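You operate a simulated robot arm through the tools that you are given. There is no shell and no other tool. Be economical: measure what you need, move in short steps, check, and stop when the job is done.

The job below is to be done with a simulated two-armed robot. You get a single attempt, and the scene is never put back.

JOB
Dry the fresh core from the iron block on the drying plate at 250 C.
Fine: wait till it has turned pale, switch the plate off and leave the core on it. Set down upright: core.

It is judged by the outcome, as a careful person would: the job done as asked, and still so three seconds after it is handed in. It fails if anything else is knocked over, pushed out of place, dropped, spilled or broken.

ROBOT AND FRAMES
Two 7-joint arms with fingered hands on one trunk that stands fixed in place. Base frame: the origin is at the foot of the trunk, x ahead of it, y to its left, z up; the work surface is at about z = 0.82. Readings come in m, degrees, newtons and seconds.
The left shoulder is at [0.07, 0.132, 1.117], the right one opposite. With the tool pointing down near the work surface each hand reaches from about 0.36 to 0.64 m from the base axis, measured 20 degrees to its own side. Payload 2.3 kg a hand.
Tool frame (each hand has its own): the origin (TCP) lies between the finger pads and is the grasp point; the fingertips stand 0.025 m ahead of it; z points along the fingers, y is the line along which they close. The gripper opens to 0.088 m. The gripper's body begins 0.029 m behind the TCP. The gripper is a hand of 3 fingers: y runs from the thumb to the fingers, the wrist lies at [-0.013, -0.097, -0.162] in the tool frame, and closing takes about 1.5 s.
Orientation is that of the tool frame in the base frame, as [roll, pitch, yaw] about the fixed x, y, z axes, in that order (R = Rz(yaw) Ry(pitch) Rx(roll)). With the fingers straight down and the wrist toward the robot, the tool's x, y and z point along [0, 1, 0], [1, 0, 0] and [0, 0, -1] of the base frame.

CONTROLS
- The arms move only by the tool nudge_tool. It takes "left_targets", "right_targets" or both (then of equal length, played together; a hand with none holds still); each is a list that holds one entry, the list of rows, each a list of 6 numbers: the shift along the tool's x, y, z in units of 25 mm (1.0 is 25 mm), then the turn, a rotation vector about the tool's x, y, z in units of 8 degrees (1.0 is 8 degrees). In form: [[[dx, dy, dz, ax, ay, az], ...]]. A call has 1 to 10 rows; each row shifts and turns the commanded pose from where the row before left it, along the tool's axes as they then stand. "left_fingers" and "right_fingers" are, for a hand that has rows, the closure in counts, from 0 (fully open) to 255 (shut), set as the call begins (left out, the last holds). A call with a number of a shift or a turn outside -1 to 1 is refused whole. A row lasts 0.2 s, in which the tool goes at most 0.05 m and 8.6 degrees; a call with a longer step from one row to the next is refused whole, and so is a gripper value outside its range. A pose out of reach is approached as far as the arm can. The call stops where the force on the tool passes 40 N (or 10 N more than at its start, if that is more) or the arm is blocked; 0.2 s more then pass. The fingers move at their own pace (about 0.108 m/s each) and stop on an object; they squeeze with about 23 N. The grip force told is the motor's: it shows also when the fingers shut on nothing. Time passes only in rows, and 0.2 s behind the last, so rows that do not move let the fingers close. It gives the time, the measured TCP pose, the force on the tool (base axes), the opening and the grip force at its end, in the units of the frame above (readings bear some noise), with the torque about the TCP (base axes, N m) and any sound that the robot's microphone picked up.
- Cameras (640 x 400 px; columns grow to the right, rows downward): "scene" is now at [0.1249, 0.0433, 1.4328]; the picture's right is [0.51, -0.86, 0.00], its down [-0.55, -0.32, -0.77] and it looks along [0.67, 0.39, -0.63] (base axes); focal length 267 px, centre (320, 200). "left" rides on the left gripper at [-0.058, -0.085, -0.099] in its tool frame; the picture's right is [-0.67, -0.35, 0.66], its down [0.69, -0.63, 0.37] and it looks along [0.28, 0.69, 0.66] (tool axes); focal length 261 px, centre (320, 200). "right" rides on the right gripper at [0.058, -0.085, -0.099] in its tool frame; the picture's right is [-0.67, 0.35, -0.66], its down [-0.69, -0.63, 0.37] and it looks along [-0.28, 0.69, 0.66] (tool axes); focal length 261 px, centre (320, 200). There is no depth. A picture from a camera that has moved, and an enlarged one, comes with that camera's place and axes in the base frame and with its lens.
- grab_frame(camera): a new picture of that camera. No time passes.
- lift_body(by): slides the trunk up (or, below 0, down) by that many m; the arms and the scene camera ride with it, the base frame stays. It gives what a move gives, with no picture.
- move_fingers(index, middle, thumb_bend, thumb_turn, hand): sets how far each is bent, from 0 (flat) to 1 (curled in); at 0.3 the hand is open as for a grip, at 0.7 the pads meet at the TCP. One left out holds its place. A second passes; each finger stops where it meets its share of the squeeze, and holds until it gets a number again. A gripper value or a shape takes the hand back. It gives what a move gives, with no picture; readings hold the bend of each and the force on the fingers (four entries, about 0 where the hand has none), thumb and palm. thumb_turn goes from beside the hand (0) to across from the fingers (1), as for a grip.
- set_grasp(shape, hand): the hand has 3 fingers and takes this shape, open, in about a second: jaw (thumb against the fingers, like two jaws); tri (thumb and two fingers); tip (a fingertip pinch); poke (one finger out to press); point (the index stretched); flat (the hand flat); cup (the hand cupped); fist (a fist). The gripper value then closes the fingers along that shape, each until it touches; the sizes above hold for jaw. It gives what a move gives, with no picture.
- aim_head(pan, tilt): turns the head with the scene camera to pan (to the left, within 86 degrees either way) and tilt (down, from -29 to 69), counted from straight ahead of the robot. It gives what a move gives.
- inspect(camera, box): a new picture of the part [left, top, right, bottom] of that camera's present view, enlarged. No time passes.
- hand_in(): hands the job in; it is judged then, once.

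Go step by step. Nothing tells you positions but the pictures and the camera data: compare them with the known pose of the tool, close in by small moves and look again before you grip or let go. The budget is 120 turns and 78 pictures, counting those below and the enlarged ones. Unless the task says otherwise, let go and move clear before handing in, and close with one line.

The tools are called after "Call:" as name(argument=value, ...) on one line, values as JSON. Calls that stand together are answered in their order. nudge_tool: Moves the arms, as the interface text tells. Its arguments: {"type":"object","properties":{"left_targets":{"type":"array"},"left_fingers":{"type":"number"},"right_targets":{"type":"array"},"right_fingers":{"type":"number"}},"required":[]} The other tools are called the same way: lift_body (by) slides the trunk up or down; set_grasp (shape, hand) gives the hand a shape; move_fingers (index, middle, thumb_bend, thumb_turn, hand) moves the fingers one by one; aim_head (pan, tilt) turns the head that bears the scene camera; grab_frame (camera) takes a picture; inspect (camera, box) takes an enlarged picture of a part of a camera's view; hand_in () hands the job in.

At the start:

```text
clock: 0.0
left_tool_pos: [0.2979, 0.2928, 1.2201]
left_tcp_rot: [-180.0, 0.0, 90.1]
left_ft_force: [0.5, 0.5, -0.2]
left_wrist_torque: [0.0, -0.02, -0.02]
left_opening: 0.0877
left_grip_force: 0.0
left_shape: jaw
left_bend: [0.3, 0.3, 0.3, 0.98]
left_finger forces: [0.0, 0.0, 0.1, 0.0, 0.1, 0.0]
right_tool_pos: [0.4536, -0.0179, 1.1681]
right_tcp_rot: [180.0, 0.0, 90.1]
right_ft_force: [0.0, 0.1, -1.1]
right_wrist_torque: [-0.02, 0.02, 0.01]
right_opening: 0.0878
right_grip_force: 0.1
right_shape: jaw
right_bend: [0.3, 0.3, 0.3, 0.98]
right_finger forces: [0.1, 0.1, 0.0, 0.1, 0.0, 0.0]
trunk travel left (down, up): [-0.675, 0.165]
head pan, tilt: [30.4, 39.3]
```

scene: 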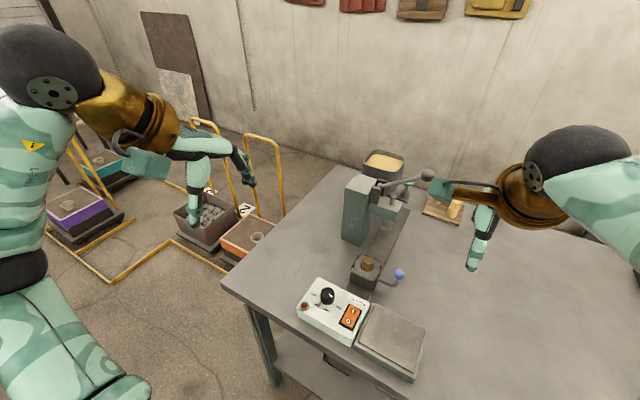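
right: 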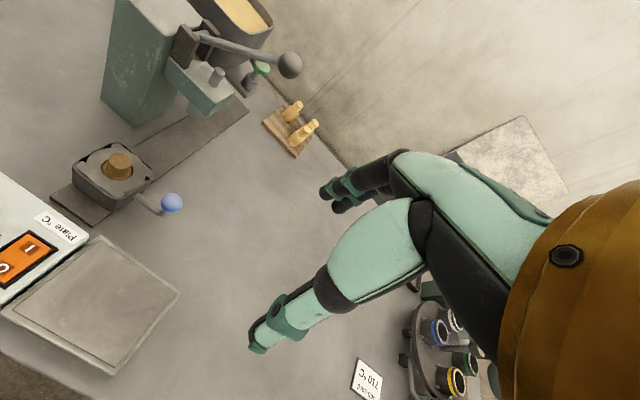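
left: 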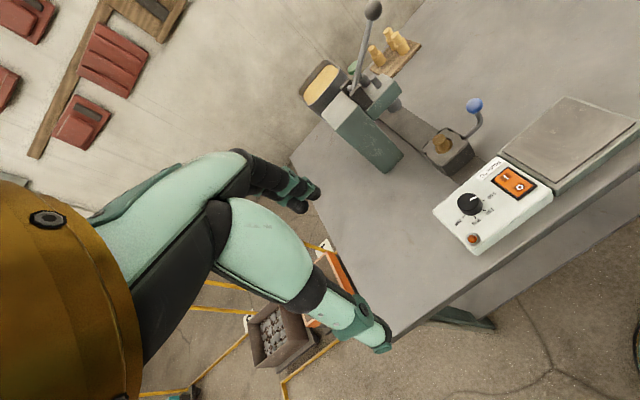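

The iron block with the brown core stands in front of the press, and the control box and drying plate are nearer to the robot. I'll look closer at both first.

Call:
inspect(camera="scene", box=[280, 240, 440, 380])

Call:
inspect(camera="left", box=[400, 80, 640, 260])

Call:
inspect(camera="right", box=[0, 120, 240, 300])

```text
2.86 times, centred on (360, 310) of scene
camera zoom: at [0.1249, 0.0433, 1.4328], right [0.51, -0.86, 0.0], down [-0.55, -0.32, -0.77], along [0.67, 0.39, -0.63], focal length 762 px, centre (206, -114)
```

zoom: 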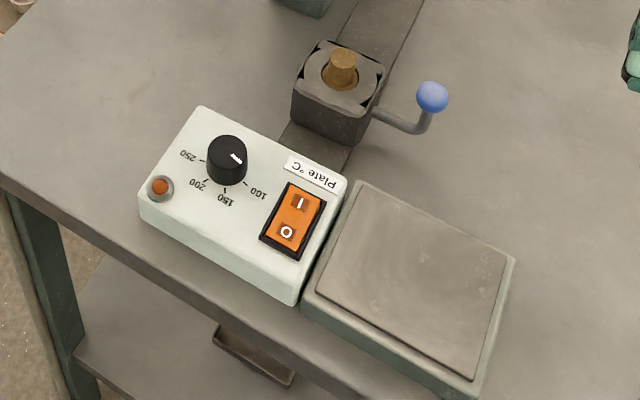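

```text
2.22 times, centred on (520, 170) of left
camera zoom: at [0.2123, 0.2359, 1.3212], right [-0.35, -0.67, -0.66], down [-0.63, 0.68, -0.37], along [0.69, 0.29, -0.66], focal length 579 px, centre (-124, 267)
```

zoom: 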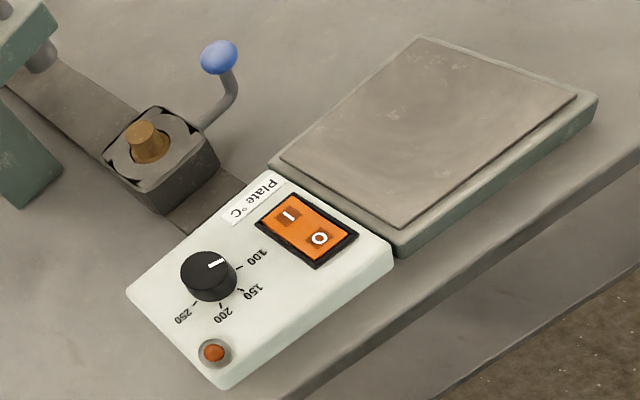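

```text
2.22 times, centred on (120, 210) of right
camera zoom: at [0.3685, 0.041, 1.268], right [0.35, -0.67, 0.66], down [-0.63, -0.69, -0.37], along [0.69, -0.28, -0.66], focal length 579 px, centre (764, 178)
```

zoom: 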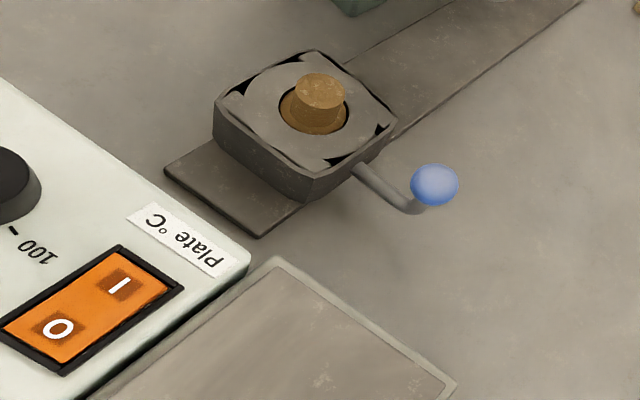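

The core's top is near (0.533, 0.149, 0.918), the knob near (0.416, 0.194) and the switch near (0.396, 0.128). The plate centre is near (0.417, 0.04). I'll bring the left hand in for a closer look.

Call:
nudge_tool(left_targets=[[[-0.76, 0.85, 0.8, 0, 0, 0], [-0.76, 0.85, 0.8, 0, 0, 0], [-0.76, 0.85, 0.8, 0, 0, 0], [-0.76, 0.85, 0.8, 0, 0, 0], [-0.76, 0.85, 0.8, 0, 0, 0], [-0.76, 0.85, 0.8, 0, 0, 0], [-0.76, 0.85, 0.8, 0, 0, 0]]])

Call:
grab_frame(camera="left")

Call:
grab_frame(camera="scene")

```text
clock: 1.6
left_tool_pos: [0.4476, 0.1591, 1.0817]
left_tcp_rot: [-180.0, 0.0, 90.1]
left_ft_force: [-0.1, -0.2, 0.2]
left_wrist_torque: [-0.01, 0.02, 0.02]
left_opening: 0.0877
left_grip_force: 0.1
left_shape: jaw
left_bend: [0.3, 0.3, 0.3, 0.98]
left_finger forces: [0.0, 0.0, 0.1, 0.0, 0.0, 0.0]
right_tool_pos: [0.4549, -0.0178, 1.1675]
right_tcp_rot: [-179.9, -0.1, 90.0]
right_ft_force: [-0.3, 0.0, 0.2]
right_wrist_torque: [0.0, -0.02, -0.04]
right_opening: 0.0873
right_grip_force: 0.1
right_shape: jaw
right_bend: [0.3, 0.3, 0.3, 0.98]
right_finger forces: [0.0, 0.0, 0.0, 0.0, 0.1, 0.0]
trunk travel left (down, up): [-0.675, 0.165]
head pan, tilt: [30.4, 39.3]
```

```text
71 pictures are left
camera left: at [0.3616, 0.1017, 1.1817], right [-0.35, -0.67, -0.66], down [-0.63, 0.69, -0.36], along [0.69, 0.29, -0.66], focal length 261 px, centre (320, 200)
```

left: 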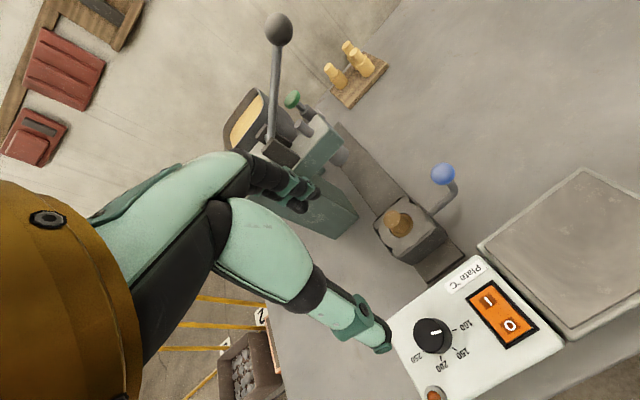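

```text
70 pictures are left
camera scene: at [0.1265, 0.0421, 1.4326], right [0.51, -0.86, 0.0], down [-0.55, -0.32, -0.77], along [0.67, 0.39, -0.63], focal length 267 px, centre (320, 200)
```

scene: 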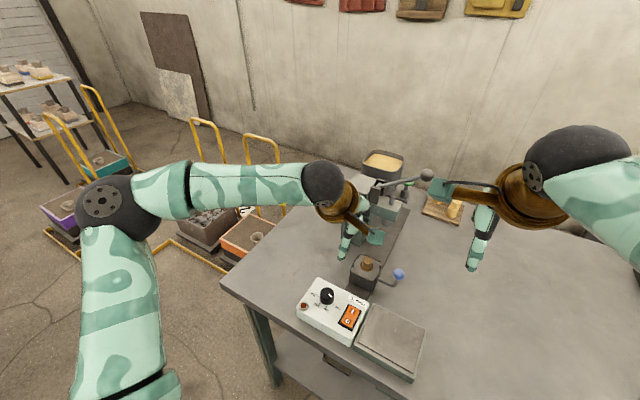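

Call:
inspect(camera="left", box=[350, 150, 480, 260])

Call:
inspect(camera="left", box=[380, 260, 560, 400])

Call:
inspect(camera="left", box=[320, 30, 400, 110])

```text
3.64 times, centred on (415, 205) of left
camera zoom: at [0.3616, 0.1017, 1.1817], right [-0.35, -0.67, -0.66], down [-0.63, 0.69, -0.36], along [0.69, 0.29, -0.66], focal length 948 px, centre (-26, 182)
```

zoom: 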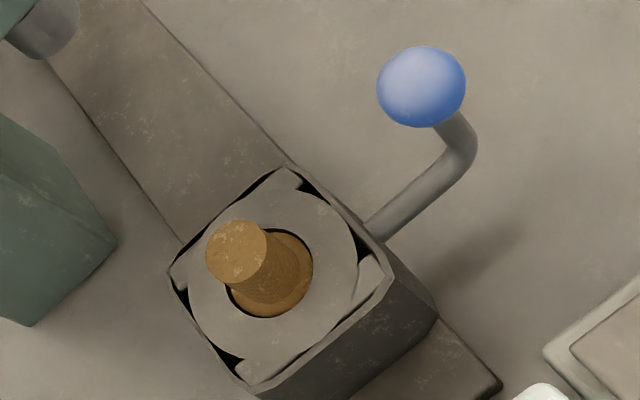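

```text
2.86 times, centred on (470, 330) of left
camera zoom: at [0.3616, 0.1017, 1.1817], right [-0.35, -0.67, -0.66], down [-0.63, 0.69, -0.36], along [0.69, 0.29, -0.66], focal length 745 px, centre (-109, -171)
```

zoom: 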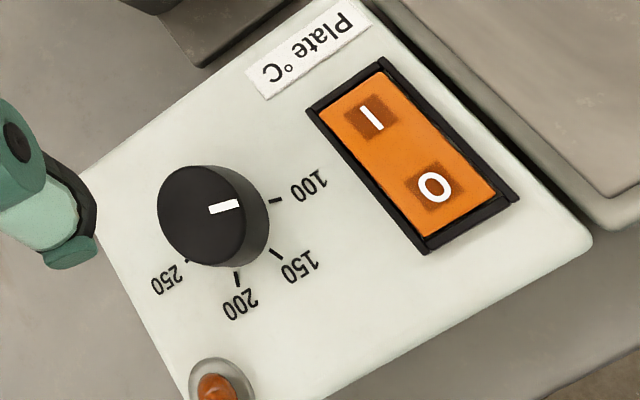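

```text
5.00 times, centred on (360, 70) of left
camera zoom: at [0.3616, 0.1017, 1.1817], right [-0.35, -0.67, -0.66], down [-0.63, 0.69, -0.36], along [0.69, 0.29, -0.66], focal length 1303 px, centre (120, 850)
```

zoom: 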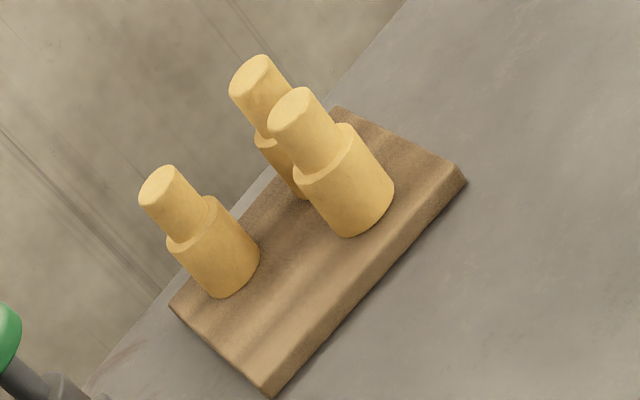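

The plate dial points at 100, and 250 lies about 150° further on, clockwise from above. The knob is centred near (0.4155, 0.191) with its top at about z 0.903. I'll bring the left hand above it, pre-turned by −32°.

Call:
nudge_tool(left_targets=[[[0.32, -0.32, 0.8, 0, 0, 0], [0.32, -0.32, 0.8, 0, 0, 0], [0.32, -0.32, 0.8, 0, 0, 0], [0.32, -0.32, 0.8, 0, 0, 0], [0, 0, 0.7, 0, 0, -1], [0, 0, 0.7, 0, 0, -1], [0, 0, 0, 0, 0, -1], [0, 0, 0, 0, 0, -1]]])

Call:
grab_frame(camera="left")

Call:
inspect(camera="scene", box=[260, 200, 460, 380])

```text
clock: 3.4
left_tool_pos: [0.415, 0.1923, 0.9673]
left_tcp_rot: [180.0, 0.0, 122.4]
left_ft_force: [-0.6, -0.2, 0.2]
left_wrist_torque: [0.01, 0.01, 0.0]
left_opening: 0.0879
left_grip_force: 0.1
left_shape: jaw
left_bend: [0.3, 0.3, 0.3, 0.98]
left_finger forces: [0.1, 0.1, 0.1, 0.1, 0.0, 0.0]
right_tool_pos: [0.4544, -0.017, 1.1671]
right_tcp_rot: [-179.9, -0.1, 90.0]
right_ft_force: [0.2, -0.1, 0.3]
right_wrist_torque: [0.01, 0.02, -0.03]
right_opening: 0.0875
right_grip_force: 0.1
right_shape: jaw
right_bend: [0.3, 0.3, 0.3, 0.98]
right_finger forces: [0.1, 0.1, 0.0, 0.1, 0.0, 0.0]
trunk travel left (down, up): [-0.675, 0.165]
head pan, tilt: [30.4, 39.3]
```

```text
66 pictures are left
camera left: at [0.3732, 0.0981, 1.0665], right [0.06, -0.75, -0.66], down [-0.9, 0.24, -0.37], along [0.44, 0.61, -0.66], focal length 261 px, centre (320, 200)
```

left: 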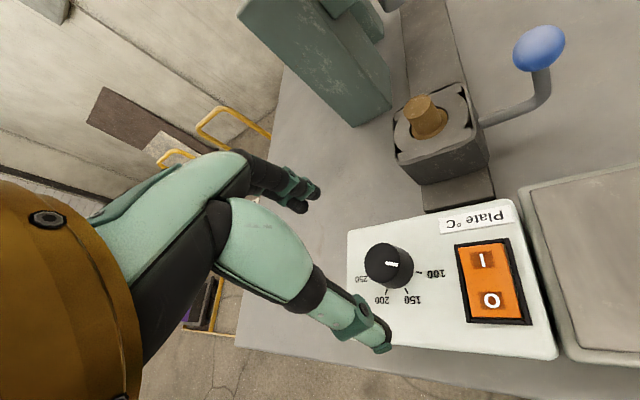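

```text
2.22 times, centred on (360, 290) of scene
camera zoom: at [0.1254, 0.0423, 1.4327], right [0.51, -0.86, 0.0], down [-0.55, -0.32, -0.77], along [0.67, 0.39, -0.63], focal length 592 px, centre (231, 0)
```

zoom: 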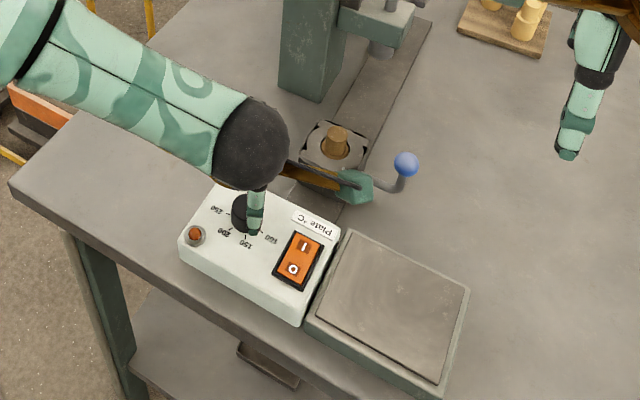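

Call:
inspect(camera="left", box=[270, 160, 470, 360])

Call:
inspect(camera="scene", box=[290, 240, 370, 320])

Call:
inspect(camera="right", box=[0, 100, 200, 300])

```text
2.00 times, centred on (370, 260) of left
camera zoom: at [0.3732, 0.0981, 1.0665], right [0.06, -0.75, -0.66], down [-0.9, 0.24, -0.37], along [0.44, 0.61, -0.66], focal length 521 px, centre (220, 80)
```

zoom: 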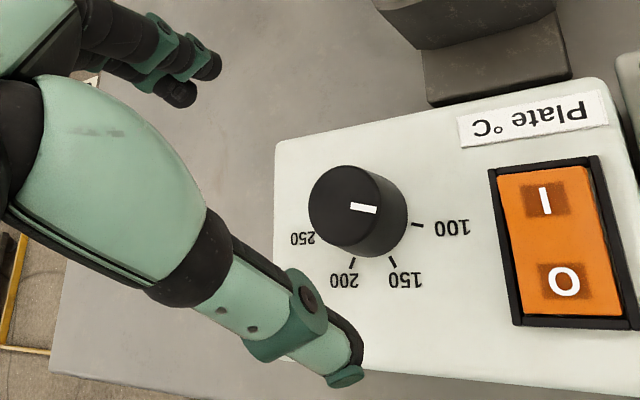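

```text
5.00 times, centred on (330, 280) of scene
camera zoom: at [0.1254, 0.0423, 1.4327], right [0.51, -0.86, 0.0], down [-0.55, -0.32, -0.77], along [0.67, 0.39, -0.63], focal length 1333 px, centre (270, -200)
```

zoom: 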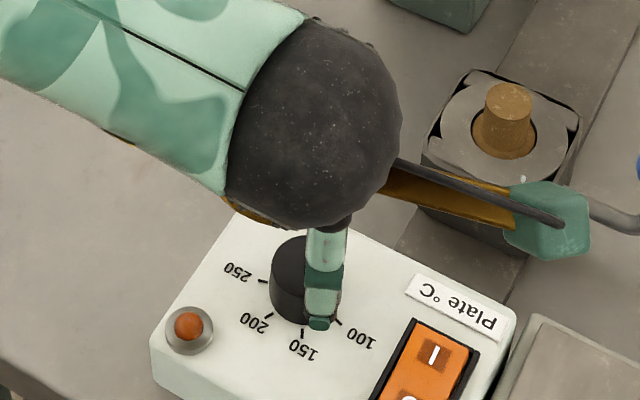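

```text
2.00 times, centred on (100, 200) of right
camera zoom: at [0.3689, 0.0401, 1.268], right [0.35, -0.67, 0.65], down [-0.63, -0.69, -0.37], along [0.69, -0.28, -0.66], focal length 521 px, centre (760, 200)
```

zoom: 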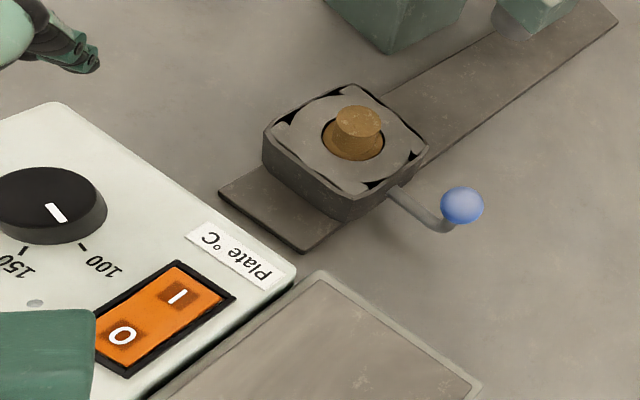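

The hand is centred over the knob to within a few mm. I'll go down so the fingertips flank the knob's upper part, then close.

Call:
nudge_tool(left_targets=[[[-0.08, 0, 0.65, 0, 0, 0], [0, 0, 0.65, 0, 0, 0], [0, 0, 0.6, 0, 0, 0]]])

Call:
inspect(camera="left", box=[230, 120, 490, 360])

Call:
inspect(camera="scene", box=[270, 220, 390, 340])

```text
clock: 4.2
left_tool_pos: [0.4175, 0.1911, 0.9209]
left_tcp_rot: [180.0, -0.1, 122.1]
left_ft_force: [-0.2, 0.5, 0.6]
left_wrist_torque: [0.0, -0.01, 0.02]
left_opening: 0.0876
left_grip_force: 0.2
left_shape: jaw
left_bend: [0.3, 0.3, 0.3, 0.98]
left_finger forces: [0.0, 0.0, 0.1, 0.1, 0.0, 0.1]
right_tool_pos: [0.4533, -0.0171, 1.1667]
right_tcp_rot: [-179.9, 0.0, 90.0]
right_ft_force: [-0.5, 0.3, 0.0]
right_wrist_torque: [0.0, 0.04, -0.02]
right_opening: 0.0875
right_grip_force: 0.1
right_shape: jaw
right_bend: [0.3, 0.3, 0.3, 0.98]
right_finger forces: [0.0, 0.0, 0.0, 0.1, 0.0, 0.0]
trunk travel left (down, up): [-0.675, 0.165]
head pan, tilt: [30.4, 39.3]
```

```text
1.67 times, centred on (360, 240) of left
camera zoom: at [0.3738, 0.0965, 1.0192], right [0.06, -0.75, -0.66], down [-0.9, 0.25, -0.37], along [0.44, 0.61, -0.66], focal length 434 px, centre (253, 133)
```

zoom: 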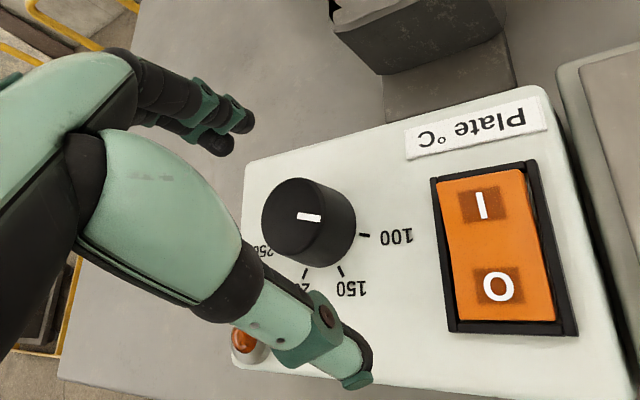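

```text
3.33 times, centred on (330, 280) of scene
camera zoom: at [0.1253, 0.0432, 1.4327], right [0.51, -0.86, 0.0], down [-0.55, -0.32, -0.77], along [0.67, 0.39, -0.63], focal length 889 px, centre (287, -67)
```

zoom: 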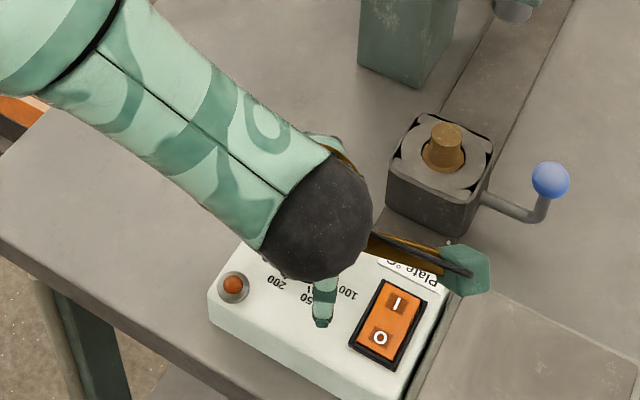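

Call:
nudge_tool(left_targets=[[[-0.11, -0.11, 0.2, 0, 0, 0], [0, 0, 0, 0, 0, 0]]])

Call:
nudge_tool(left_targets=[[[0, 0, 0, 0, 0, 0], [0, 0, 0, 0, 0, 0], [0, 0, 0, 0, 0, 0], [0, 0, 0, 0, 0, 0], [0, 0, 0, 0, 0, 0], [0, 0, 0, 0, 0, 0]]], left_fingers=210)

Call:
inspect(camera="left", box=[230, 120, 490, 360])

```text
clock: 4.8
left_tool_pos: [0.4134, 0.1881, 0.9128]
left_tcp_rot: [-179.9, 0.0, 122.1]
left_ft_force: [-0.1, 0.0, -0.1]
left_wrist_torque: [0.0, 0.04, 0.0]
left_opening: 0.0876
left_grip_force: 0.0
left_shape: jaw
left_bend: [0.3, 0.3, 0.3, 0.98]
left_finger forces: [0.1, 0.1, 0.0, 0.0, 0.0, 0.0]
right_tool_pos: [0.4535, -0.0169, 1.1672]
right_tcp_rot: [179.9, -0.1, 89.9]
right_ft_force: [0.2, 0.8, -0.1]
right_wrist_torque: [0.01, -0.01, 0.0]
right_opening: 0.0876
right_grip_force: 0.1
right_shape: jaw
right_bend: [0.3, 0.3, 0.3, 0.98]
right_finger forces: [0.0, 0.0, 0.0, 0.1, 0.0, 0.0]
trunk travel left (down, up): [-0.675, 0.165]
head pan, tilt: [30.4, 39.3]
```

```text
clock: 6.2
left_tool_pos: [0.4142, 0.1853, 0.915]
left_tcp_rot: [-179.9, 0.1, 122.1]
left_ft_force: [0.0, 0.7, 0.1]
left_wrist_torque: [0.03, 0.03, 0.01]
left_opening: 0.0157
left_grip_force: 0.0
left_shape: jaw
left_bend: [0.73, 0.6, 0.74, 1.0]
left_finger forces: [0.0, 0.1, 0.0, 0.0, 0.0, 0.0]
right_tool_pos: [0.4546, -0.0166, 1.1677]
right_tcp_rot: [-180.0, 0.0, 90.0]
right_ft_force: [-1.0, 0.4, 0.0]
right_wrist_torque: [0.02, 0.01, 0.04]
right_opening: 0.0874
right_grip_force: 0.1
right_shape: jaw
right_bend: [0.3, 0.3, 0.3, 0.98]
right_finger forces: [0.0, 0.0, 0.0, 0.0, 0.0, 0.0]
trunk travel left (down, up): [-0.675, 0.165]
head pan, tilt: [30.4, 39.3]
```

```text
1.67 times, centred on (360, 240) of left
camera zoom: at [0.3722, 0.0928, 1.0142], right [0.06, -0.75, -0.66], down [-0.9, 0.25, -0.37], along [0.44, 0.61, -0.66], focal length 434 px, centre (253, 133)
```

zoom: 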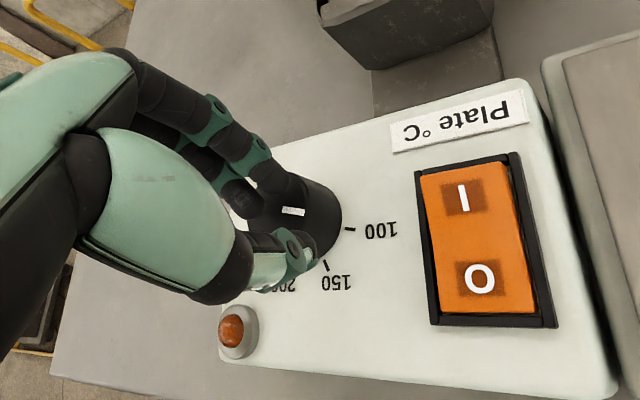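

The fingers closed above the knob, so it is lower than I took it: its top is near z 0.888 and its centre near (0.420, 0.195). I'll open, recentre and look.

Call:
nudge_tool(left_targets=[[[0, 0, 0, 0, 0, 0], [0, 0, 0, 0, 0, 0], [0, 0, 0, 0, 0, 0], [0, 0, 0, 0, 0, 0], [0.2, 0.4, 0, 0, 0, 0], [0, 0, 0, 0, 0, 0]]], left_fingers=60)

Call:
inspect(camera="left", box=[230, 120, 490, 360])

```text
clock: 7.6
left_tool_pos: [0.4204, 0.1962, 0.9155]
left_tcp_rot: [-180.0, 0.0, 122.1]
left_ft_force: [0.1, 0.1, -1.1]
left_wrist_torque: [0.01, -0.04, -0.01]
left_opening: 0.067
left_grip_force: 0.0
left_shape: jaw
left_bend: [0.27, 0.35, 0.53, 0.99]
left_finger forces: [0.0, 0.0, 0.0, 0.0, 0.0, 0.0]
right_tool_pos: [0.4535, -0.0166, 1.1677]
right_tcp_rot: [-180.0, -0.1, 90.1]
right_ft_force: [1.4, -0.2, -0.1]
right_wrist_torque: [0.0, -0.01, -0.04]
right_opening: 0.0877
right_grip_force: 0.1
right_shape: jaw
right_bend: [0.3, 0.3, 0.3, 0.98]
right_finger forces: [0.0, 0.0, 0.1, 0.0, 0.1, 0.0]
trunk travel left (down, up): [-0.675, 0.165]
head pan, tilt: [30.4, 39.3]
```

```text
1.67 times, centred on (360, 240) of left
camera zoom: at [0.3785, 0.1024, 1.0143], right [0.06, -0.75, -0.66], down [-0.9, 0.25, -0.37], along [0.44, 0.61, -0.66], focal length 434 px, centre (253, 133)
```

zoom: 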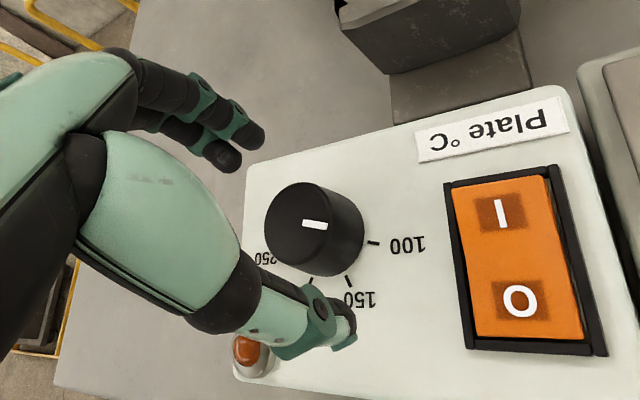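

Call:
nudge_tool(left_targets=[[[-0.05, 0, 0.3, 0, 0, 0], [0, 0, 0.3, 0, 0, 0], [0, 0, 0, 0, 0, 0]]])

Call:
nudge_tool(left_targets=[[[0, 0, 0, 0, 0, 0], [0, 0, 0, 0, 0, 0], [0, 0, 0, 0, 0, 0], [0, 0, 0, 0, 0, 0], [0, 0, 0, 0, 0, 0], [0, 0, 0, 0, 0, 0], [0, 0, 0, 0, 0, 0]]], left_fingers=230)

Call:
inspect(camera="left", box=[230, 120, 490, 360])

```text
clock: 8.4
left_tool_pos: [0.4202, 0.1961, 0.9008]
left_tcp_rot: [180.0, 0.0, 122.1]
left_ft_force: [0.0, 0.1, 0.2]
left_wrist_torque: [0.03, -0.02, 0.0]
left_opening: 0.0671
left_grip_force: 0.1
left_shape: jaw
left_bend: [0.27, 0.35, 0.53, 0.99]
left_finger forces: [0.0, 0.0, 0.0, 0.0, 0.0, 0.0]
right_tool_pos: [0.4538, -0.0177, 1.167]
right_tcp_rot: [-180.0, -0.1, 90.1]
right_ft_force: [0.2, -0.1, -0.2]
right_wrist_torque: [0.01, 0.0, 0.05]
right_opening: 0.0874
right_grip_force: 0.0
right_shape: jaw
right_bend: [0.3, 0.3, 0.3, 0.98]
right_finger forces: [0.0, 0.0, 0.0, 0.1, 0.1, 0.0]
trunk travel left (down, up): [-0.675, 0.165]
head pan, tilt: [30.4, 39.3]
```

```text
clock: 10.0
left_tool_pos: [0.4215, 0.196, 0.8999]
left_tcp_rot: [-180.0, 0.0, 122.1]
left_ft_force: [0.3, 0.7, -0.6]
left_wrist_torque: [-0.01, -0.03, 0.05]
left_opening: 0.0253
left_grip_force: 23.6
left_shape: jaw
left_bend: [0.74, 0.53, 0.75, 1.0]
left_finger forces: [13.8, 7.3, 0.1, 0.0, 19.7, 0.1]
right_tool_pos: [0.4543, -0.0174, 1.1679]
right_tcp_rot: [-180.0, 0.0, 89.9]
right_ft_force: [-0.2, -0.3, -0.1]
right_wrist_torque: [0.04, -0.02, 0.0]
right_opening: 0.0878
right_grip_force: 0.2
right_shape: jaw
right_bend: [0.3, 0.3, 0.3, 0.98]
right_finger forces: [0.0, 0.0, 0.1, 0.1, 0.1, 0.0]
trunk travel left (down, up): [-0.675, 0.165]
head pan, tilt: [30.4, 39.3]
```

```text
1.67 times, centred on (360, 240) of left
camera zoom: at [0.3792, 0.1019, 0.9994], right [0.06, -0.75, -0.66], down [-0.9, 0.25, -0.37], along [0.44, 0.61, -0.66], focal length 434 px, centre (253, 133)
```

zoom: 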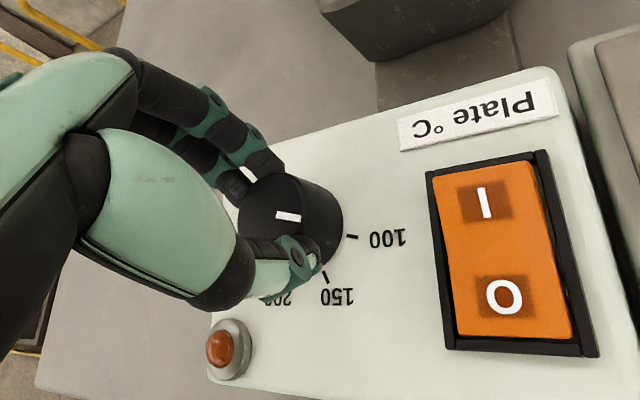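

The knob is gripped, with an opening of 25 mm and a force of 23 N. I'll turn +72° about the tool axis.

Call:
nudge_tool(left_targets=[[[0, 0, 0, 0, 0, 1], [0, 0, 0, 0, 0, 1], [0, 0, 0, 0, 0, 1], [0, 0, 0, 0, 0, 1], [0, 0, 0, 0, 0, 1], [0, 0, 0, 0, 0, 1], [0, 0, 0, 0, 0, 1], [0, 0, 0, 0, 0, 1], [0, 0, 0, 0, 0, 1]]])

Call:
inspect(camera="left", box=[230, 120, 490, 360])

Call:
inspect(camera="scene", box=[270, 220, 390, 340])

```text
clock: 12.0
left_tool_pos: [0.419, 0.1968, 0.8995]
left_tcp_rot: [179.9, 0.0, 50.0]
left_ft_force: [-2.4, 5.5, 4.7]
left_wrist_torque: [0.09, 0.06, 0.01]
left_opening: 0.0249
left_grip_force: 22.9
left_shape: jaw
left_bend: [0.74, 0.54, 0.74, 1.0]
left_finger forces: [12.9, 7.6, 0.1, 0.0, 24.7, 0.0]
right_tool_pos: [0.4514, -0.0143, 1.1686]
right_tcp_rot: [-179.9, 0.2, 90.0]
right_ft_force: [0.2, -0.3, -0.4]
right_wrist_torque: [0.0, 0.05, 0.01]
right_opening: 0.0874
right_grip_force: 0.0
right_shape: jaw
right_bend: [0.3, 0.3, 0.3, 0.98]
right_finger forces: [0.0, 0.1, 0.1, 0.1, 0.0, 0.0]
trunk travel left (down, up): [-0.675, 0.165]
head pan, tilt: [30.4, 39.3]
```

```text
1.67 times, centred on (360, 240) of left
camera zoom: at [0.3164, 0.2077, 0.9988], right [-0.7, -0.29, -0.66], down [-0.04, 0.93, -0.37], along [0.72, -0.23, -0.66], focal length 434 px, centre (253, 133)
```

zoom: 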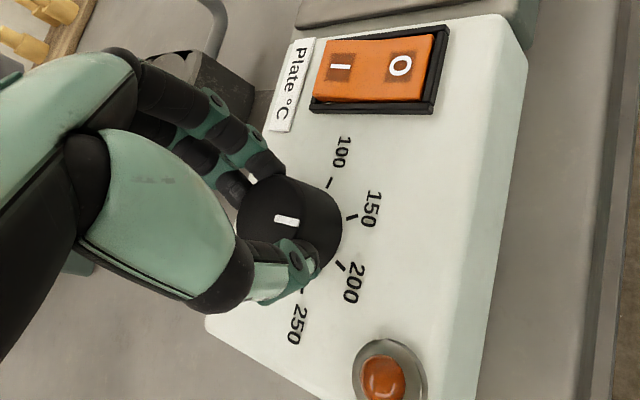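

```text
3.33 times, centred on (330, 280) of scene
camera zoom: at [0.1233, 0.0452, 1.4329], right [0.51, -0.86, 0.0], down [-0.55, -0.32, -0.77], along [0.67, 0.39, -0.63], focal length 889 px, centre (287, -67)
```

zoom: 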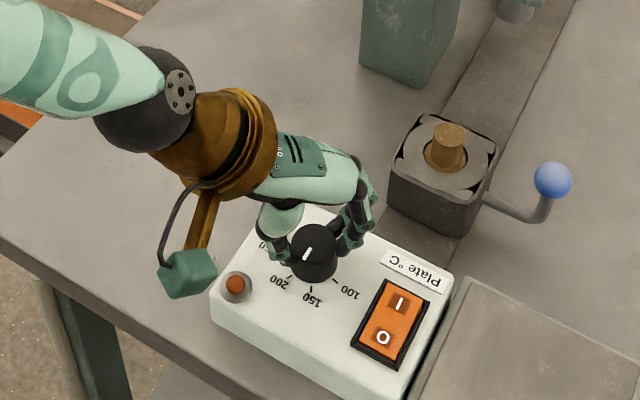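

The knob turned cleanly with the hand and now points at about 160. I'll continue turning.

Call:
nudge_tool(left_targets=[[[0, 0, 0, 0, 0, 1], [0, 0, 0, 0, 0, 1], [0, 0, 0, 0, 0, 1], [0, 0, 0, 0, 0, 1], [0, 0, 0, 0, 0, 1], [0, 0, 0, 0, 0, 1]]])

Call:
inspect(camera="left", box=[230, 120, 490, 360])

```text
clock: 13.4
left_tool_pos: [0.4211, 0.1982, 0.8984]
left_tcp_rot: [179.9, -0.1, 1.9]
left_ft_force: [-1.4, 8.3, 3.0]
left_wrist_torque: [0.22, 0.04, 0.02]
left_opening: 0.0247
left_grip_force: 22.2
left_shape: jaw
left_bend: [0.74, 0.55, 0.74, 1.0]
left_finger forces: [12.4, 6.1, 0.0, 0.1, 26.0, 0.0]
right_tool_pos: [0.4523, -0.0152, 1.1685]
right_tcp_rot: [179.9, 0.2, 90.1]
right_ft_force: [0.5, -1.1, 0.0]
right_wrist_torque: [0.02, 0.0, -0.01]
right_opening: 0.0876
right_grip_force: 0.1
right_shape: jaw
right_bend: [0.3, 0.3, 0.3, 0.98]
right_finger forces: [0.1, 0.0, 0.1, 0.0, 0.0, 0.1]
trunk travel left (down, up): [-0.675, 0.165]
head pan, tilt: [30.4, 39.3]
```

```text
1.67 times, centred on (360, 240) of left
camera zoom: at [0.3589, 0.2812, 0.9988], right [-0.68, 0.32, -0.66], down [0.66, 0.65, -0.37], along [0.31, -0.69, -0.66], focal length 434 px, centre (253, 133)
```

zoom: 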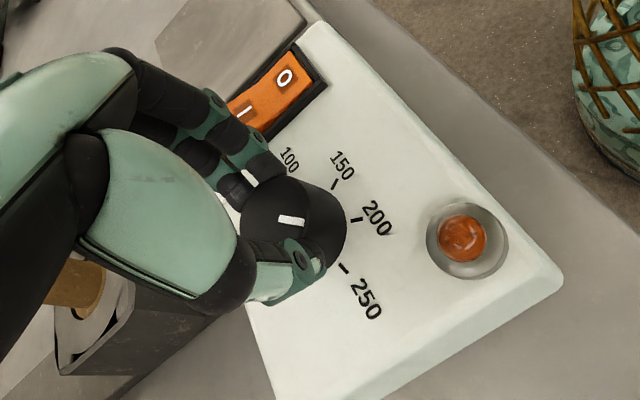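

Call:
nudge_tool(left_targets=[[[0, 0, 0, 0, 0, 1], [0, 0, 0, 0, 0, 1], [0, 0, 0, 0, 0, 1], [0, 0, 0, 0, 0, 0.5], [0, 0, 0, 0, 0, 0]]])

Call:
inspect(camera="left", box=[270, 190, 390, 310])

Call:
inspect(camera="scene", box=[290, 250, 370, 330])

```text
clock: 14.6
left_tool_pos: [0.4215, 0.1983, 0.8992]
left_tcp_rot: [179.9, -0.1, -25.9]
left_ft_force: [1.2, 9.6, 6.4]
left_wrist_torque: [0.24, -0.07, 0.03]
left_opening: 0.0248
left_grip_force: 22.9
left_shape: jaw
left_bend: [0.74, 0.56, 0.74, 1.0]
left_finger forces: [12.8, 5.9, 0.1, 0.0, 26.5, 0.1]
right_tool_pos: [0.4512, -0.014, 1.169]
right_tcp_rot: [-180.0, 0.0, 90.1]
right_ft_force: [0.5, -0.3, 0.4]
right_wrist_torque: [-0.02, -0.01, -0.01]
right_opening: 0.0877
right_grip_force: 0.1
right_shape: jaw
right_bend: [0.3, 0.3, 0.3, 0.98]
right_finger forces: [0.0, 0.0, 0.0, 0.0, 0.0, 0.0]
trunk travel left (down, up): [-0.675, 0.165]
head pan, tilt: [30.4, 39.3]
```

```text
3.33 times, centred on (330, 250) of left
camera zoom: at [0.4051, 0.3003, 0.9985], right [-0.45, 0.6, -0.66], down [0.89, 0.26, -0.37], along [-0.05, -0.75, -0.66], focal length 869 px, centre (287, 33)
```

zoom: 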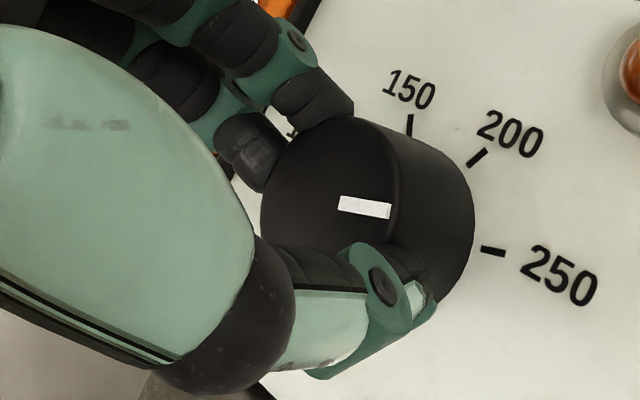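

```text
5.00 times, centred on (330, 290) of scene
camera zoom: at [0.1239, 0.0467, 1.4328], right [0.51, -0.86, 0.0], down [-0.55, -0.32, -0.77], along [0.67, 0.39, -0.63], focal length 1333 px, centre (270, -250)
```

zoom: 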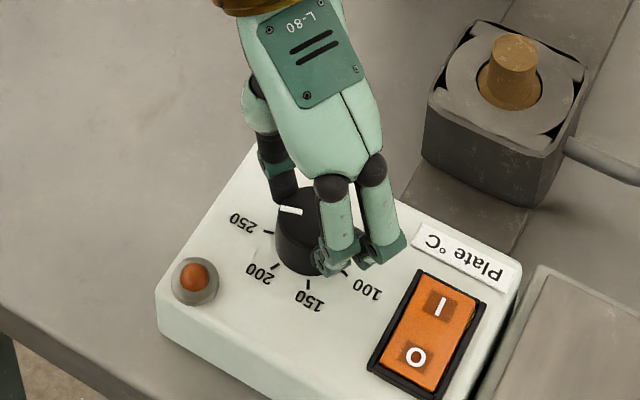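

The pointer now lies parallel with the 250 tick. I'll let go, rise and check.

Call:
nudge_tool(left_targets=[[[0, 0, 0, 0, 0, 0], [0, 0, 0, 0, 0, 0], [0, 0, 0, 0, 0, 0], [0, 0, 0, 0, 0, 0], [0, 0, 0, 0, 0, 0], [0, 0, 0, 0, 0, 0], [0, 0, -0.8, 0, 0, 0], [0, 0, -1, 0, 0, 0], [0, 0, -1, 0, 0, 0]]], left_fingers=0)

Call:
inspect(camera="scene", box=[290, 250, 370, 330])

Call:
inspect(camera="left", box=[290, 180, 490, 380])

```text
clock: 16.6
left_tool_pos: [0.4211, 0.1952, 0.9703]
left_tcp_rot: [180.0, 0.1, -25.9]
left_ft_force: [-0.2, 0.4, -0.4]
left_wrist_torque: [-0.01, -0.05, 0.02]
left_opening: 0.0876
left_grip_force: 0.1
left_shape: jaw
left_bend: [0.3, 0.3, 0.3, 0.98]
left_finger forces: [0.0, 0.0, 0.0, 0.0, 0.1, 0.0]
right_tool_pos: [0.4522, -0.0167, 1.1673]
right_tcp_rot: [179.9, 0.0, 90.0]
right_ft_force: [-0.1, -0.3, 0.0]
right_wrist_torque: [0.02, 0.0, -0.01]
right_opening: 0.0876
right_grip_force: 0.1
right_shape: jaw
right_bend: [0.3, 0.3, 0.3, 0.98]
right_finger forces: [0.0, 0.1, 0.0, 0.0, 0.0, 0.0]
trunk travel left (down, up): [-0.675, 0.165]
head pan, tilt: [30.4, 39.3]
```

```text
5.00 times, centred on (330, 290) of scene
camera zoom: at [0.1248, 0.043, 1.4328], right [0.51, -0.86, 0.0], down [-0.55, -0.32, -0.77], along [0.67, 0.39, -0.63], focal length 1333 px, centre (270, -250)
```

zoom: 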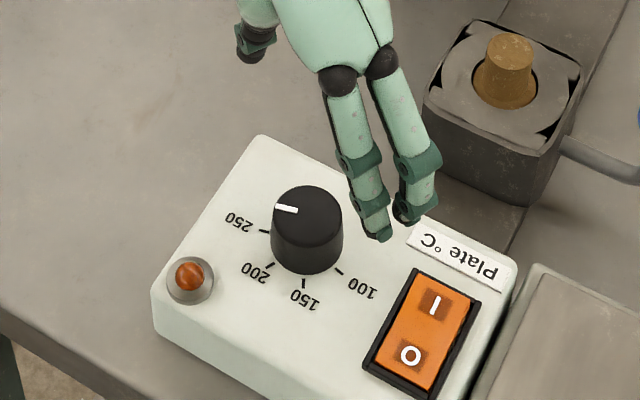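

```text
2.00 times, centred on (390, 280) of left
camera zoom: at [0.4054, 0.2974, 1.0697], right [-0.45, 0.61, -0.66], down [0.89, 0.27, -0.37], along [-0.05, -0.75, -0.66], focal length 521 px, centre (180, 40)
```

zoom: 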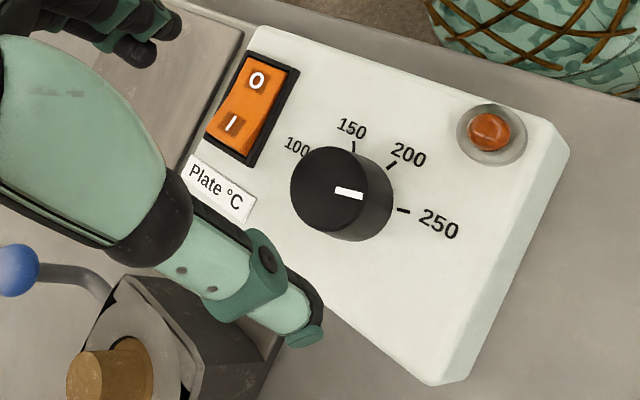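

The dial is at 250. Now for the core: I'll raise the hand and turn it back so the wrist is toward the robot.

Call:
nudge_tool(left_targets=[[[0, 0, -1, 0, 0, -1], [0, 0, -1, 0, 0, -1], [0, 0, -0.4, 0, 0, -1], [0, 0, 0, 0, 0, -1], [0, 0, 0, 0, 0, -1], [0, 0, 0, 0, 0, -1], [0, 0, 0, 0, 0, -1], [0, 0, 0, 0, 0, -1], [0, 0, 0, 0, 0, -1], [0, 0, 0, 0, 0, -1]]])

Call:
nudge_tool(left_targets=[[[0, 0, 0, 0, 0, -1], [0, 0, 0, 0, 0, -1], [0, 0, 0, 0, 0, -1], [0, 0, 0, 0, 0, -1], [0, 0, 0, 0, 0, -0.5], [-0.6, 0.9, 0, 0, 0, 0], [-0.6, 0.9, 0, 0, 0, 0], [-0.6, 0.9, 0, 0, 0, 0]]])

Call:
grab_frame(camera="left")

```text
clock: 18.8
left_tool_pos: [0.4206, 0.1964, 1.029]
left_tcp_rot: [180.0, 0.1, 54.3]
left_ft_force: [-0.3, 0.3, 0.5]
left_wrist_torque: [-0.01, -0.01, -0.03]
left_opening: 0.0877
left_grip_force: 0.0
left_shape: jaw
left_bend: [0.3, 0.3, 0.3, 0.98]
left_finger forces: [0.0, 0.0, 0.0, 0.1, 0.0, 0.0]
right_tool_pos: [0.4527, -0.0175, 1.1684]
right_tcp_rot: [180.0, -0.1, 90.1]
right_ft_force: [0.2, 0.3, 0.0]
right_wrist_torque: [0.0, 0.0, 0.02]
right_opening: 0.0875
right_grip_force: 0.0
right_shape: jaw
right_bend: [0.3, 0.3, 0.3, 0.98]
right_finger forces: [0.0, 0.0, 0.0, 0.1, 0.1, 0.0]
trunk travel left (down, up): [-0.675, 0.165]
head pan, tilt: [30.4, 39.3]
```

```text
clock: 20.6
left_tool_pos: [0.4885, 0.1502, 1.0303]
left_tcp_rot: [-179.9, -0.1, 90.2]
left_ft_force: [0.9, -0.1, -0.5]
left_wrist_torque: [-0.01, 0.0, -0.01]
left_opening: 0.0877
left_grip_force: 0.1
left_shape: jaw
left_bend: [0.3, 0.3, 0.3, 0.98]
left_finger forces: [0.0, 0.0, 0.0, 0.0, 0.0, 0.1]
right_tool_pos: [0.453, -0.0181, 1.1674]
right_tcp_rot: [-179.9, -0.2, 90.0]
right_ft_force: [0.1, -0.5, -0.1]
right_wrist_torque: [0.02, -0.01, -0.02]
right_opening: 0.0877
right_grip_force: 0.2
right_shape: jaw
right_bend: [0.3, 0.3, 0.3, 0.98]
right_finger forces: [0.0, 0.0, 0.0, 0.1, 0.0, 0.0]
trunk travel left (down, up): [-0.675, 0.165]
head pan, tilt: [30.4, 39.3]
```

```text
49 pictures are left
camera left: at [0.4035, 0.0922, 1.13], right [-0.35, -0.67, -0.66], down [-0.63, 0.68, -0.37], along [0.69, 0.29, -0.66], focal length 261 px, centre (320, 200)
```

left: 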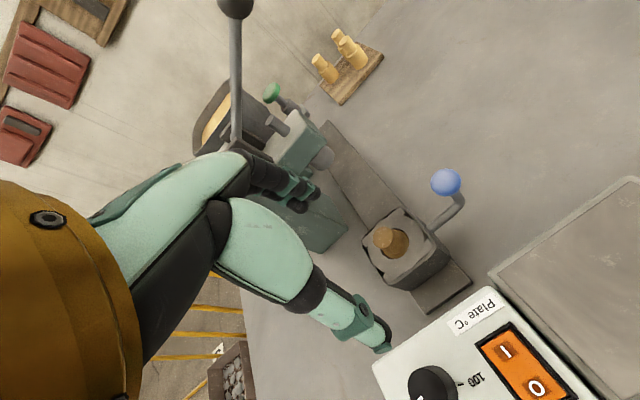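

Call:
nudge_tool(left_targets=[[[-0.08, 0.8, 0, 0, 0, 0], [-0.08, 0.86, 0, 0, 0, 0], [0, 0, 0.9, 0, 0, 0], [0, 0, 0.9, 0, 0, 0], [0, 0, 0.8, 0, 0, 0], [0, 0, 0, 0, 0, 0]]])

Call:
inspect(camera="left", box=[230, 120, 490, 360])

Call:
inspect(camera="right", box=[20, 40, 260, 280])

```text
clock: 22.0
left_tool_pos: [0.5294, 0.1477, 0.9628]
left_tcp_rot: [-180.0, 0.1, 90.1]
left_ft_force: [0.7, 0.1, 0.3]
left_wrist_torque: [-0.01, 0.04, 0.0]
left_opening: 0.0877
left_grip_force: 0.1
left_shape: jaw
left_bend: [0.3, 0.3, 0.3, 0.98]
left_finger forces: [0.0, 0.0, 0.0, 0.0, 0.1, 0.1]
right_tool_pos: [0.4528, -0.0168, 1.1671]
right_tcp_rot: [-179.9, 0.0, 90.1]
right_ft_force: [-0.8, 0.9, -0.3]
right_wrist_torque: [-0.01, 0.0, 0.02]
right_opening: 0.0878
right_grip_force: 0.0
right_shape: jaw
right_bend: [0.3, 0.3, 0.3, 0.98]
right_finger forces: [0.1, 0.0, 0.1, 0.0, 0.0, 0.1]
trunk travel left (down, up): [-0.675, 0.165]
head pan, tilt: [30.4, 39.3]
```

```text
1.67 times, centred on (360, 240) of left
camera zoom: at [0.444, 0.0902, 1.0636], right [-0.35, -0.67, -0.66], down [-0.63, 0.68, -0.37], along [0.69, 0.29, -0.66], focal length 434 px, centre (253, 133)
```

zoom: 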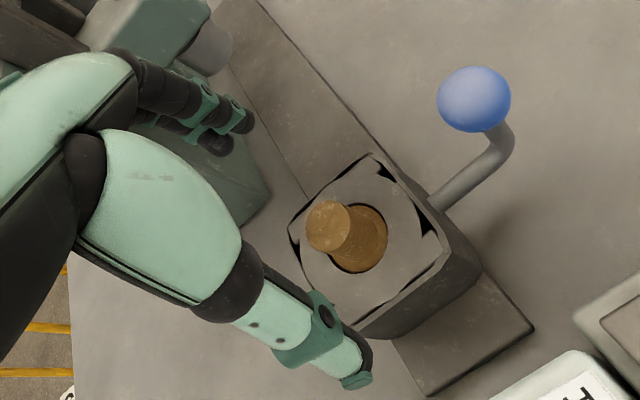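

```text
1.67 times, centred on (140, 160) of right
camera zoom: at [0.3683, 0.0408, 1.2681], right [0.35, -0.67, 0.66], down [-0.63, -0.69, -0.37], along [0.69, -0.28, -0.66], focal length 434 px, centre (620, 267)
```

zoom: 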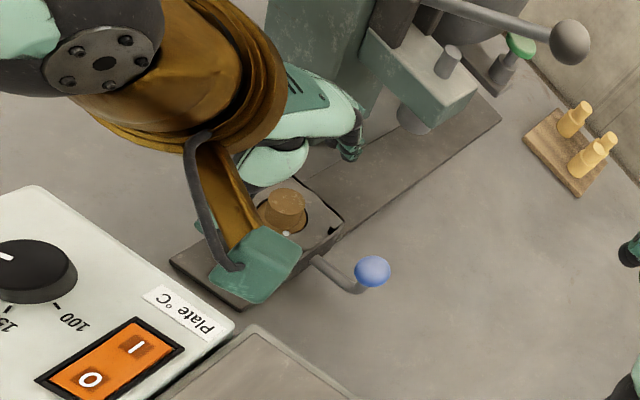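

Call:
nudge_tool(left_targets=[[[-0.12, 0.1, 0.6, 0, 0, 0], [0, 0, 0.6, 0, 0, 0], [0, 0, 0.5, 0, 0, 0], [0, 0, 0, 0, 0, 0]]])

Call:
inspect(camera="left", box=[230, 120, 490, 360])

```text
clock: 23.0
left_tool_pos: [0.5329, 0.1443, 0.921]
left_tcp_rot: [179.9, 0.0, 90.1]
left_ft_force: [0.5, 0.5, 0.6]
left_wrist_torque: [-0.02, 0.0, 0.0]
left_opening: 0.0877
left_grip_force: 0.1
left_shape: jaw
left_bend: [0.3, 0.3, 0.3, 0.98]
left_finger forces: [0.0, 0.0, 0.0, 0.0, 0.0, 0.0]
right_tool_pos: [0.4546, -0.0173, 1.1684]
right_tcp_rot: [180.0, 0.0, 90.0]
right_ft_force: [0.5, 0.0, 0.9]
right_wrist_torque: [0.01, -0.01, 0.01]
right_opening: 0.0876
right_grip_force: 0.0
right_shape: jaw
right_bend: [0.3, 0.3, 0.3, 0.98]
right_finger forces: [0.0, 0.0, 0.0, 0.1, 0.1, 0.0]
trunk travel left (down, up): [-0.675, 0.165]
head pan, tilt: [30.4, 39.3]
```

```text
1.67 times, centred on (360, 240) of left
camera zoom: at [0.4473, 0.0866, 1.0212], right [-0.35, -0.67, -0.66], down [-0.63, 0.68, -0.37], along [0.69, 0.29, -0.66], focal length 434 px, centre (253, 133)
```

zoom: 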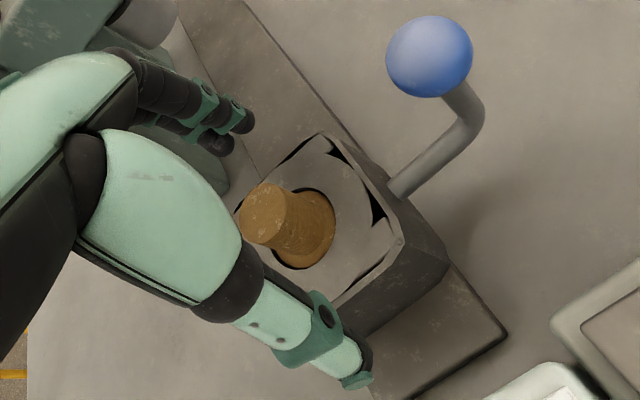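

The neck is centred between the fingers. I'll lower about 5 mm and close gently.

Call:
nudge_tool(left_targets=[[[0, 0, 0.24, 0, 0, 0], [0, 0, 0, 0, 0, 0]]])

Call:
nudge_tool(left_targets=[[[0, 0, 0, 0, 0, 0], [0, 0, 0, 0, 0, 0], [0, 0, 0, 0, 0, 0], [0, 0, 0, 0, 0, 0], [0, 0, 0, 0, 0, 0], [0, 0, 0, 0, 0, 0], [0, 0, 0, 0, 0, 0]]], left_fingers=195)

Call:
inspect(camera="left", box=[230, 120, 490, 360])

```text
clock: 23.6
left_tool_pos: [0.5338, 0.1456, 0.9151]
left_tcp_rot: [-180.0, 0.0, 90.1]
left_ft_force: [-0.2, 0.7, -0.1]
left_wrist_torque: [0.01, -0.02, 0.02]
left_opening: 0.0876
left_grip_force: 0.1
left_shape: jaw
left_bend: [0.3, 0.3, 0.3, 0.98]
left_finger forces: [0.0, 0.0, 0.0, 0.0, 0.0, 0.0]
right_tool_pos: [0.4529, -0.0178, 1.1679]
right_tcp_rot: [-180.0, 0.1, 89.9]
right_ft_force: [0.6, -0.1, 0.4]
right_wrist_torque: [-0.02, 0.01, -0.02]
right_opening: 0.0876
right_grip_force: 0.0
right_shape: jaw
right_bend: [0.3, 0.3, 0.3, 0.98]
right_finger forces: [0.0, 0.1, 0.1, 0.0, 0.0, 0.0]
trunk travel left (down, up): [-0.675, 0.165]
head pan, tilt: [30.4, 39.3]
```

```text
clock: 25.2
left_tool_pos: [0.5327, 0.1454, 0.9161]
left_tcp_rot: [-180.0, 0.0, 90.0]
left_ft_force: [2.0, -0.5, 1.2]
left_wrist_torque: [0.02, -0.04, 0.01]
left_opening: 0.0214
left_grip_force: 0.0
left_shape: jaw
left_bend: [0.74, 0.55, 0.74, 1.0]
left_finger forces: [0.0, 2.0, 0.1, 0.1, 0.0, 0.0]
right_tool_pos: [0.4539, -0.0183, 1.1677]
right_tcp_rot: [-179.9, 0.0, 90.0]
right_ft_force: [0.9, 0.3, 0.0]
right_wrist_torque: [-0.01, -0.01, -0.01]
right_opening: 0.0876
right_grip_force: 0.1
right_shape: jaw
right_bend: [0.3, 0.3, 0.3, 0.98]
right_finger forces: [0.0, 0.1, 0.0, 0.0, 0.0, 0.0]
trunk travel left (down, up): [-0.675, 0.165]
head pan, tilt: [30.4, 39.3]
```

```text
1.67 times, centred on (360, 240) of left
camera zoom: at [0.4476, 0.0867, 1.0152], right [-0.35, -0.67, -0.66], down [-0.63, 0.68, -0.37], along [0.69, 0.29, -0.66], focal length 434 px, centre (253, 133)
```

zoom: 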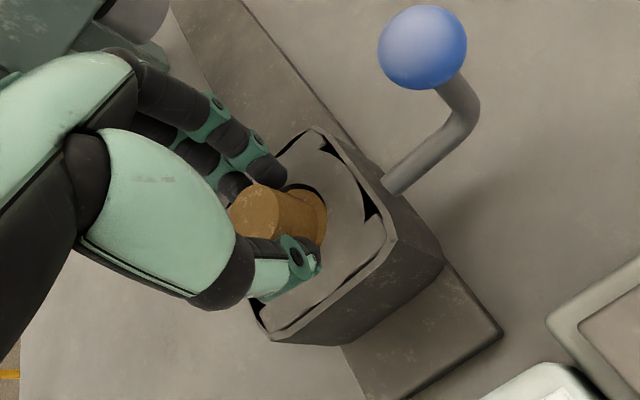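

Only the lightest touch so far, at 21 mm, so I'll close a little further in steps.

Call:
nudge_tool(left_targets=[[[0, 0, 0, 0, 0, 0], [0, 0, 0, 0, 0, 0], [0, 0, 0, 0, 0, 0]]], left_fingers=206)

```text
clock: 26.0
left_tool_pos: [0.5333, 0.1441, 0.9153]
left_tcp_rot: [180.0, 0.0, 90.1]
left_ft_force: [2.8, 0.1, 2.5]
left_wrist_torque: [-0.02, -0.09, 0.03]
left_opening: 0.0182
left_grip_force: 0.1
left_shape: jaw
left_bend: [0.73, 0.56, 0.74, 1.0]
left_finger forces: [0.5, 3.0, 0.0, 0.0, 0.1, 0.0]
right_tool_pos: [0.4538, -0.016, 1.1676]
right_tcp_rot: [-179.9, 0.0, 90.0]
right_ft_force: [-0.1, -0.4, -0.2]
right_wrist_torque: [-0.02, -0.01, -0.03]
right_opening: 0.0874
right_grip_force: 0.0
right_shape: jaw
right_bend: [0.3, 0.3, 0.3, 0.98]
right_finger forces: [0.0, 0.0, 0.1, 0.0, 0.1, 0.0]
trunk travel left (down, up): [-0.675, 0.165]
head pan, tilt: [30.4, 39.3]
```

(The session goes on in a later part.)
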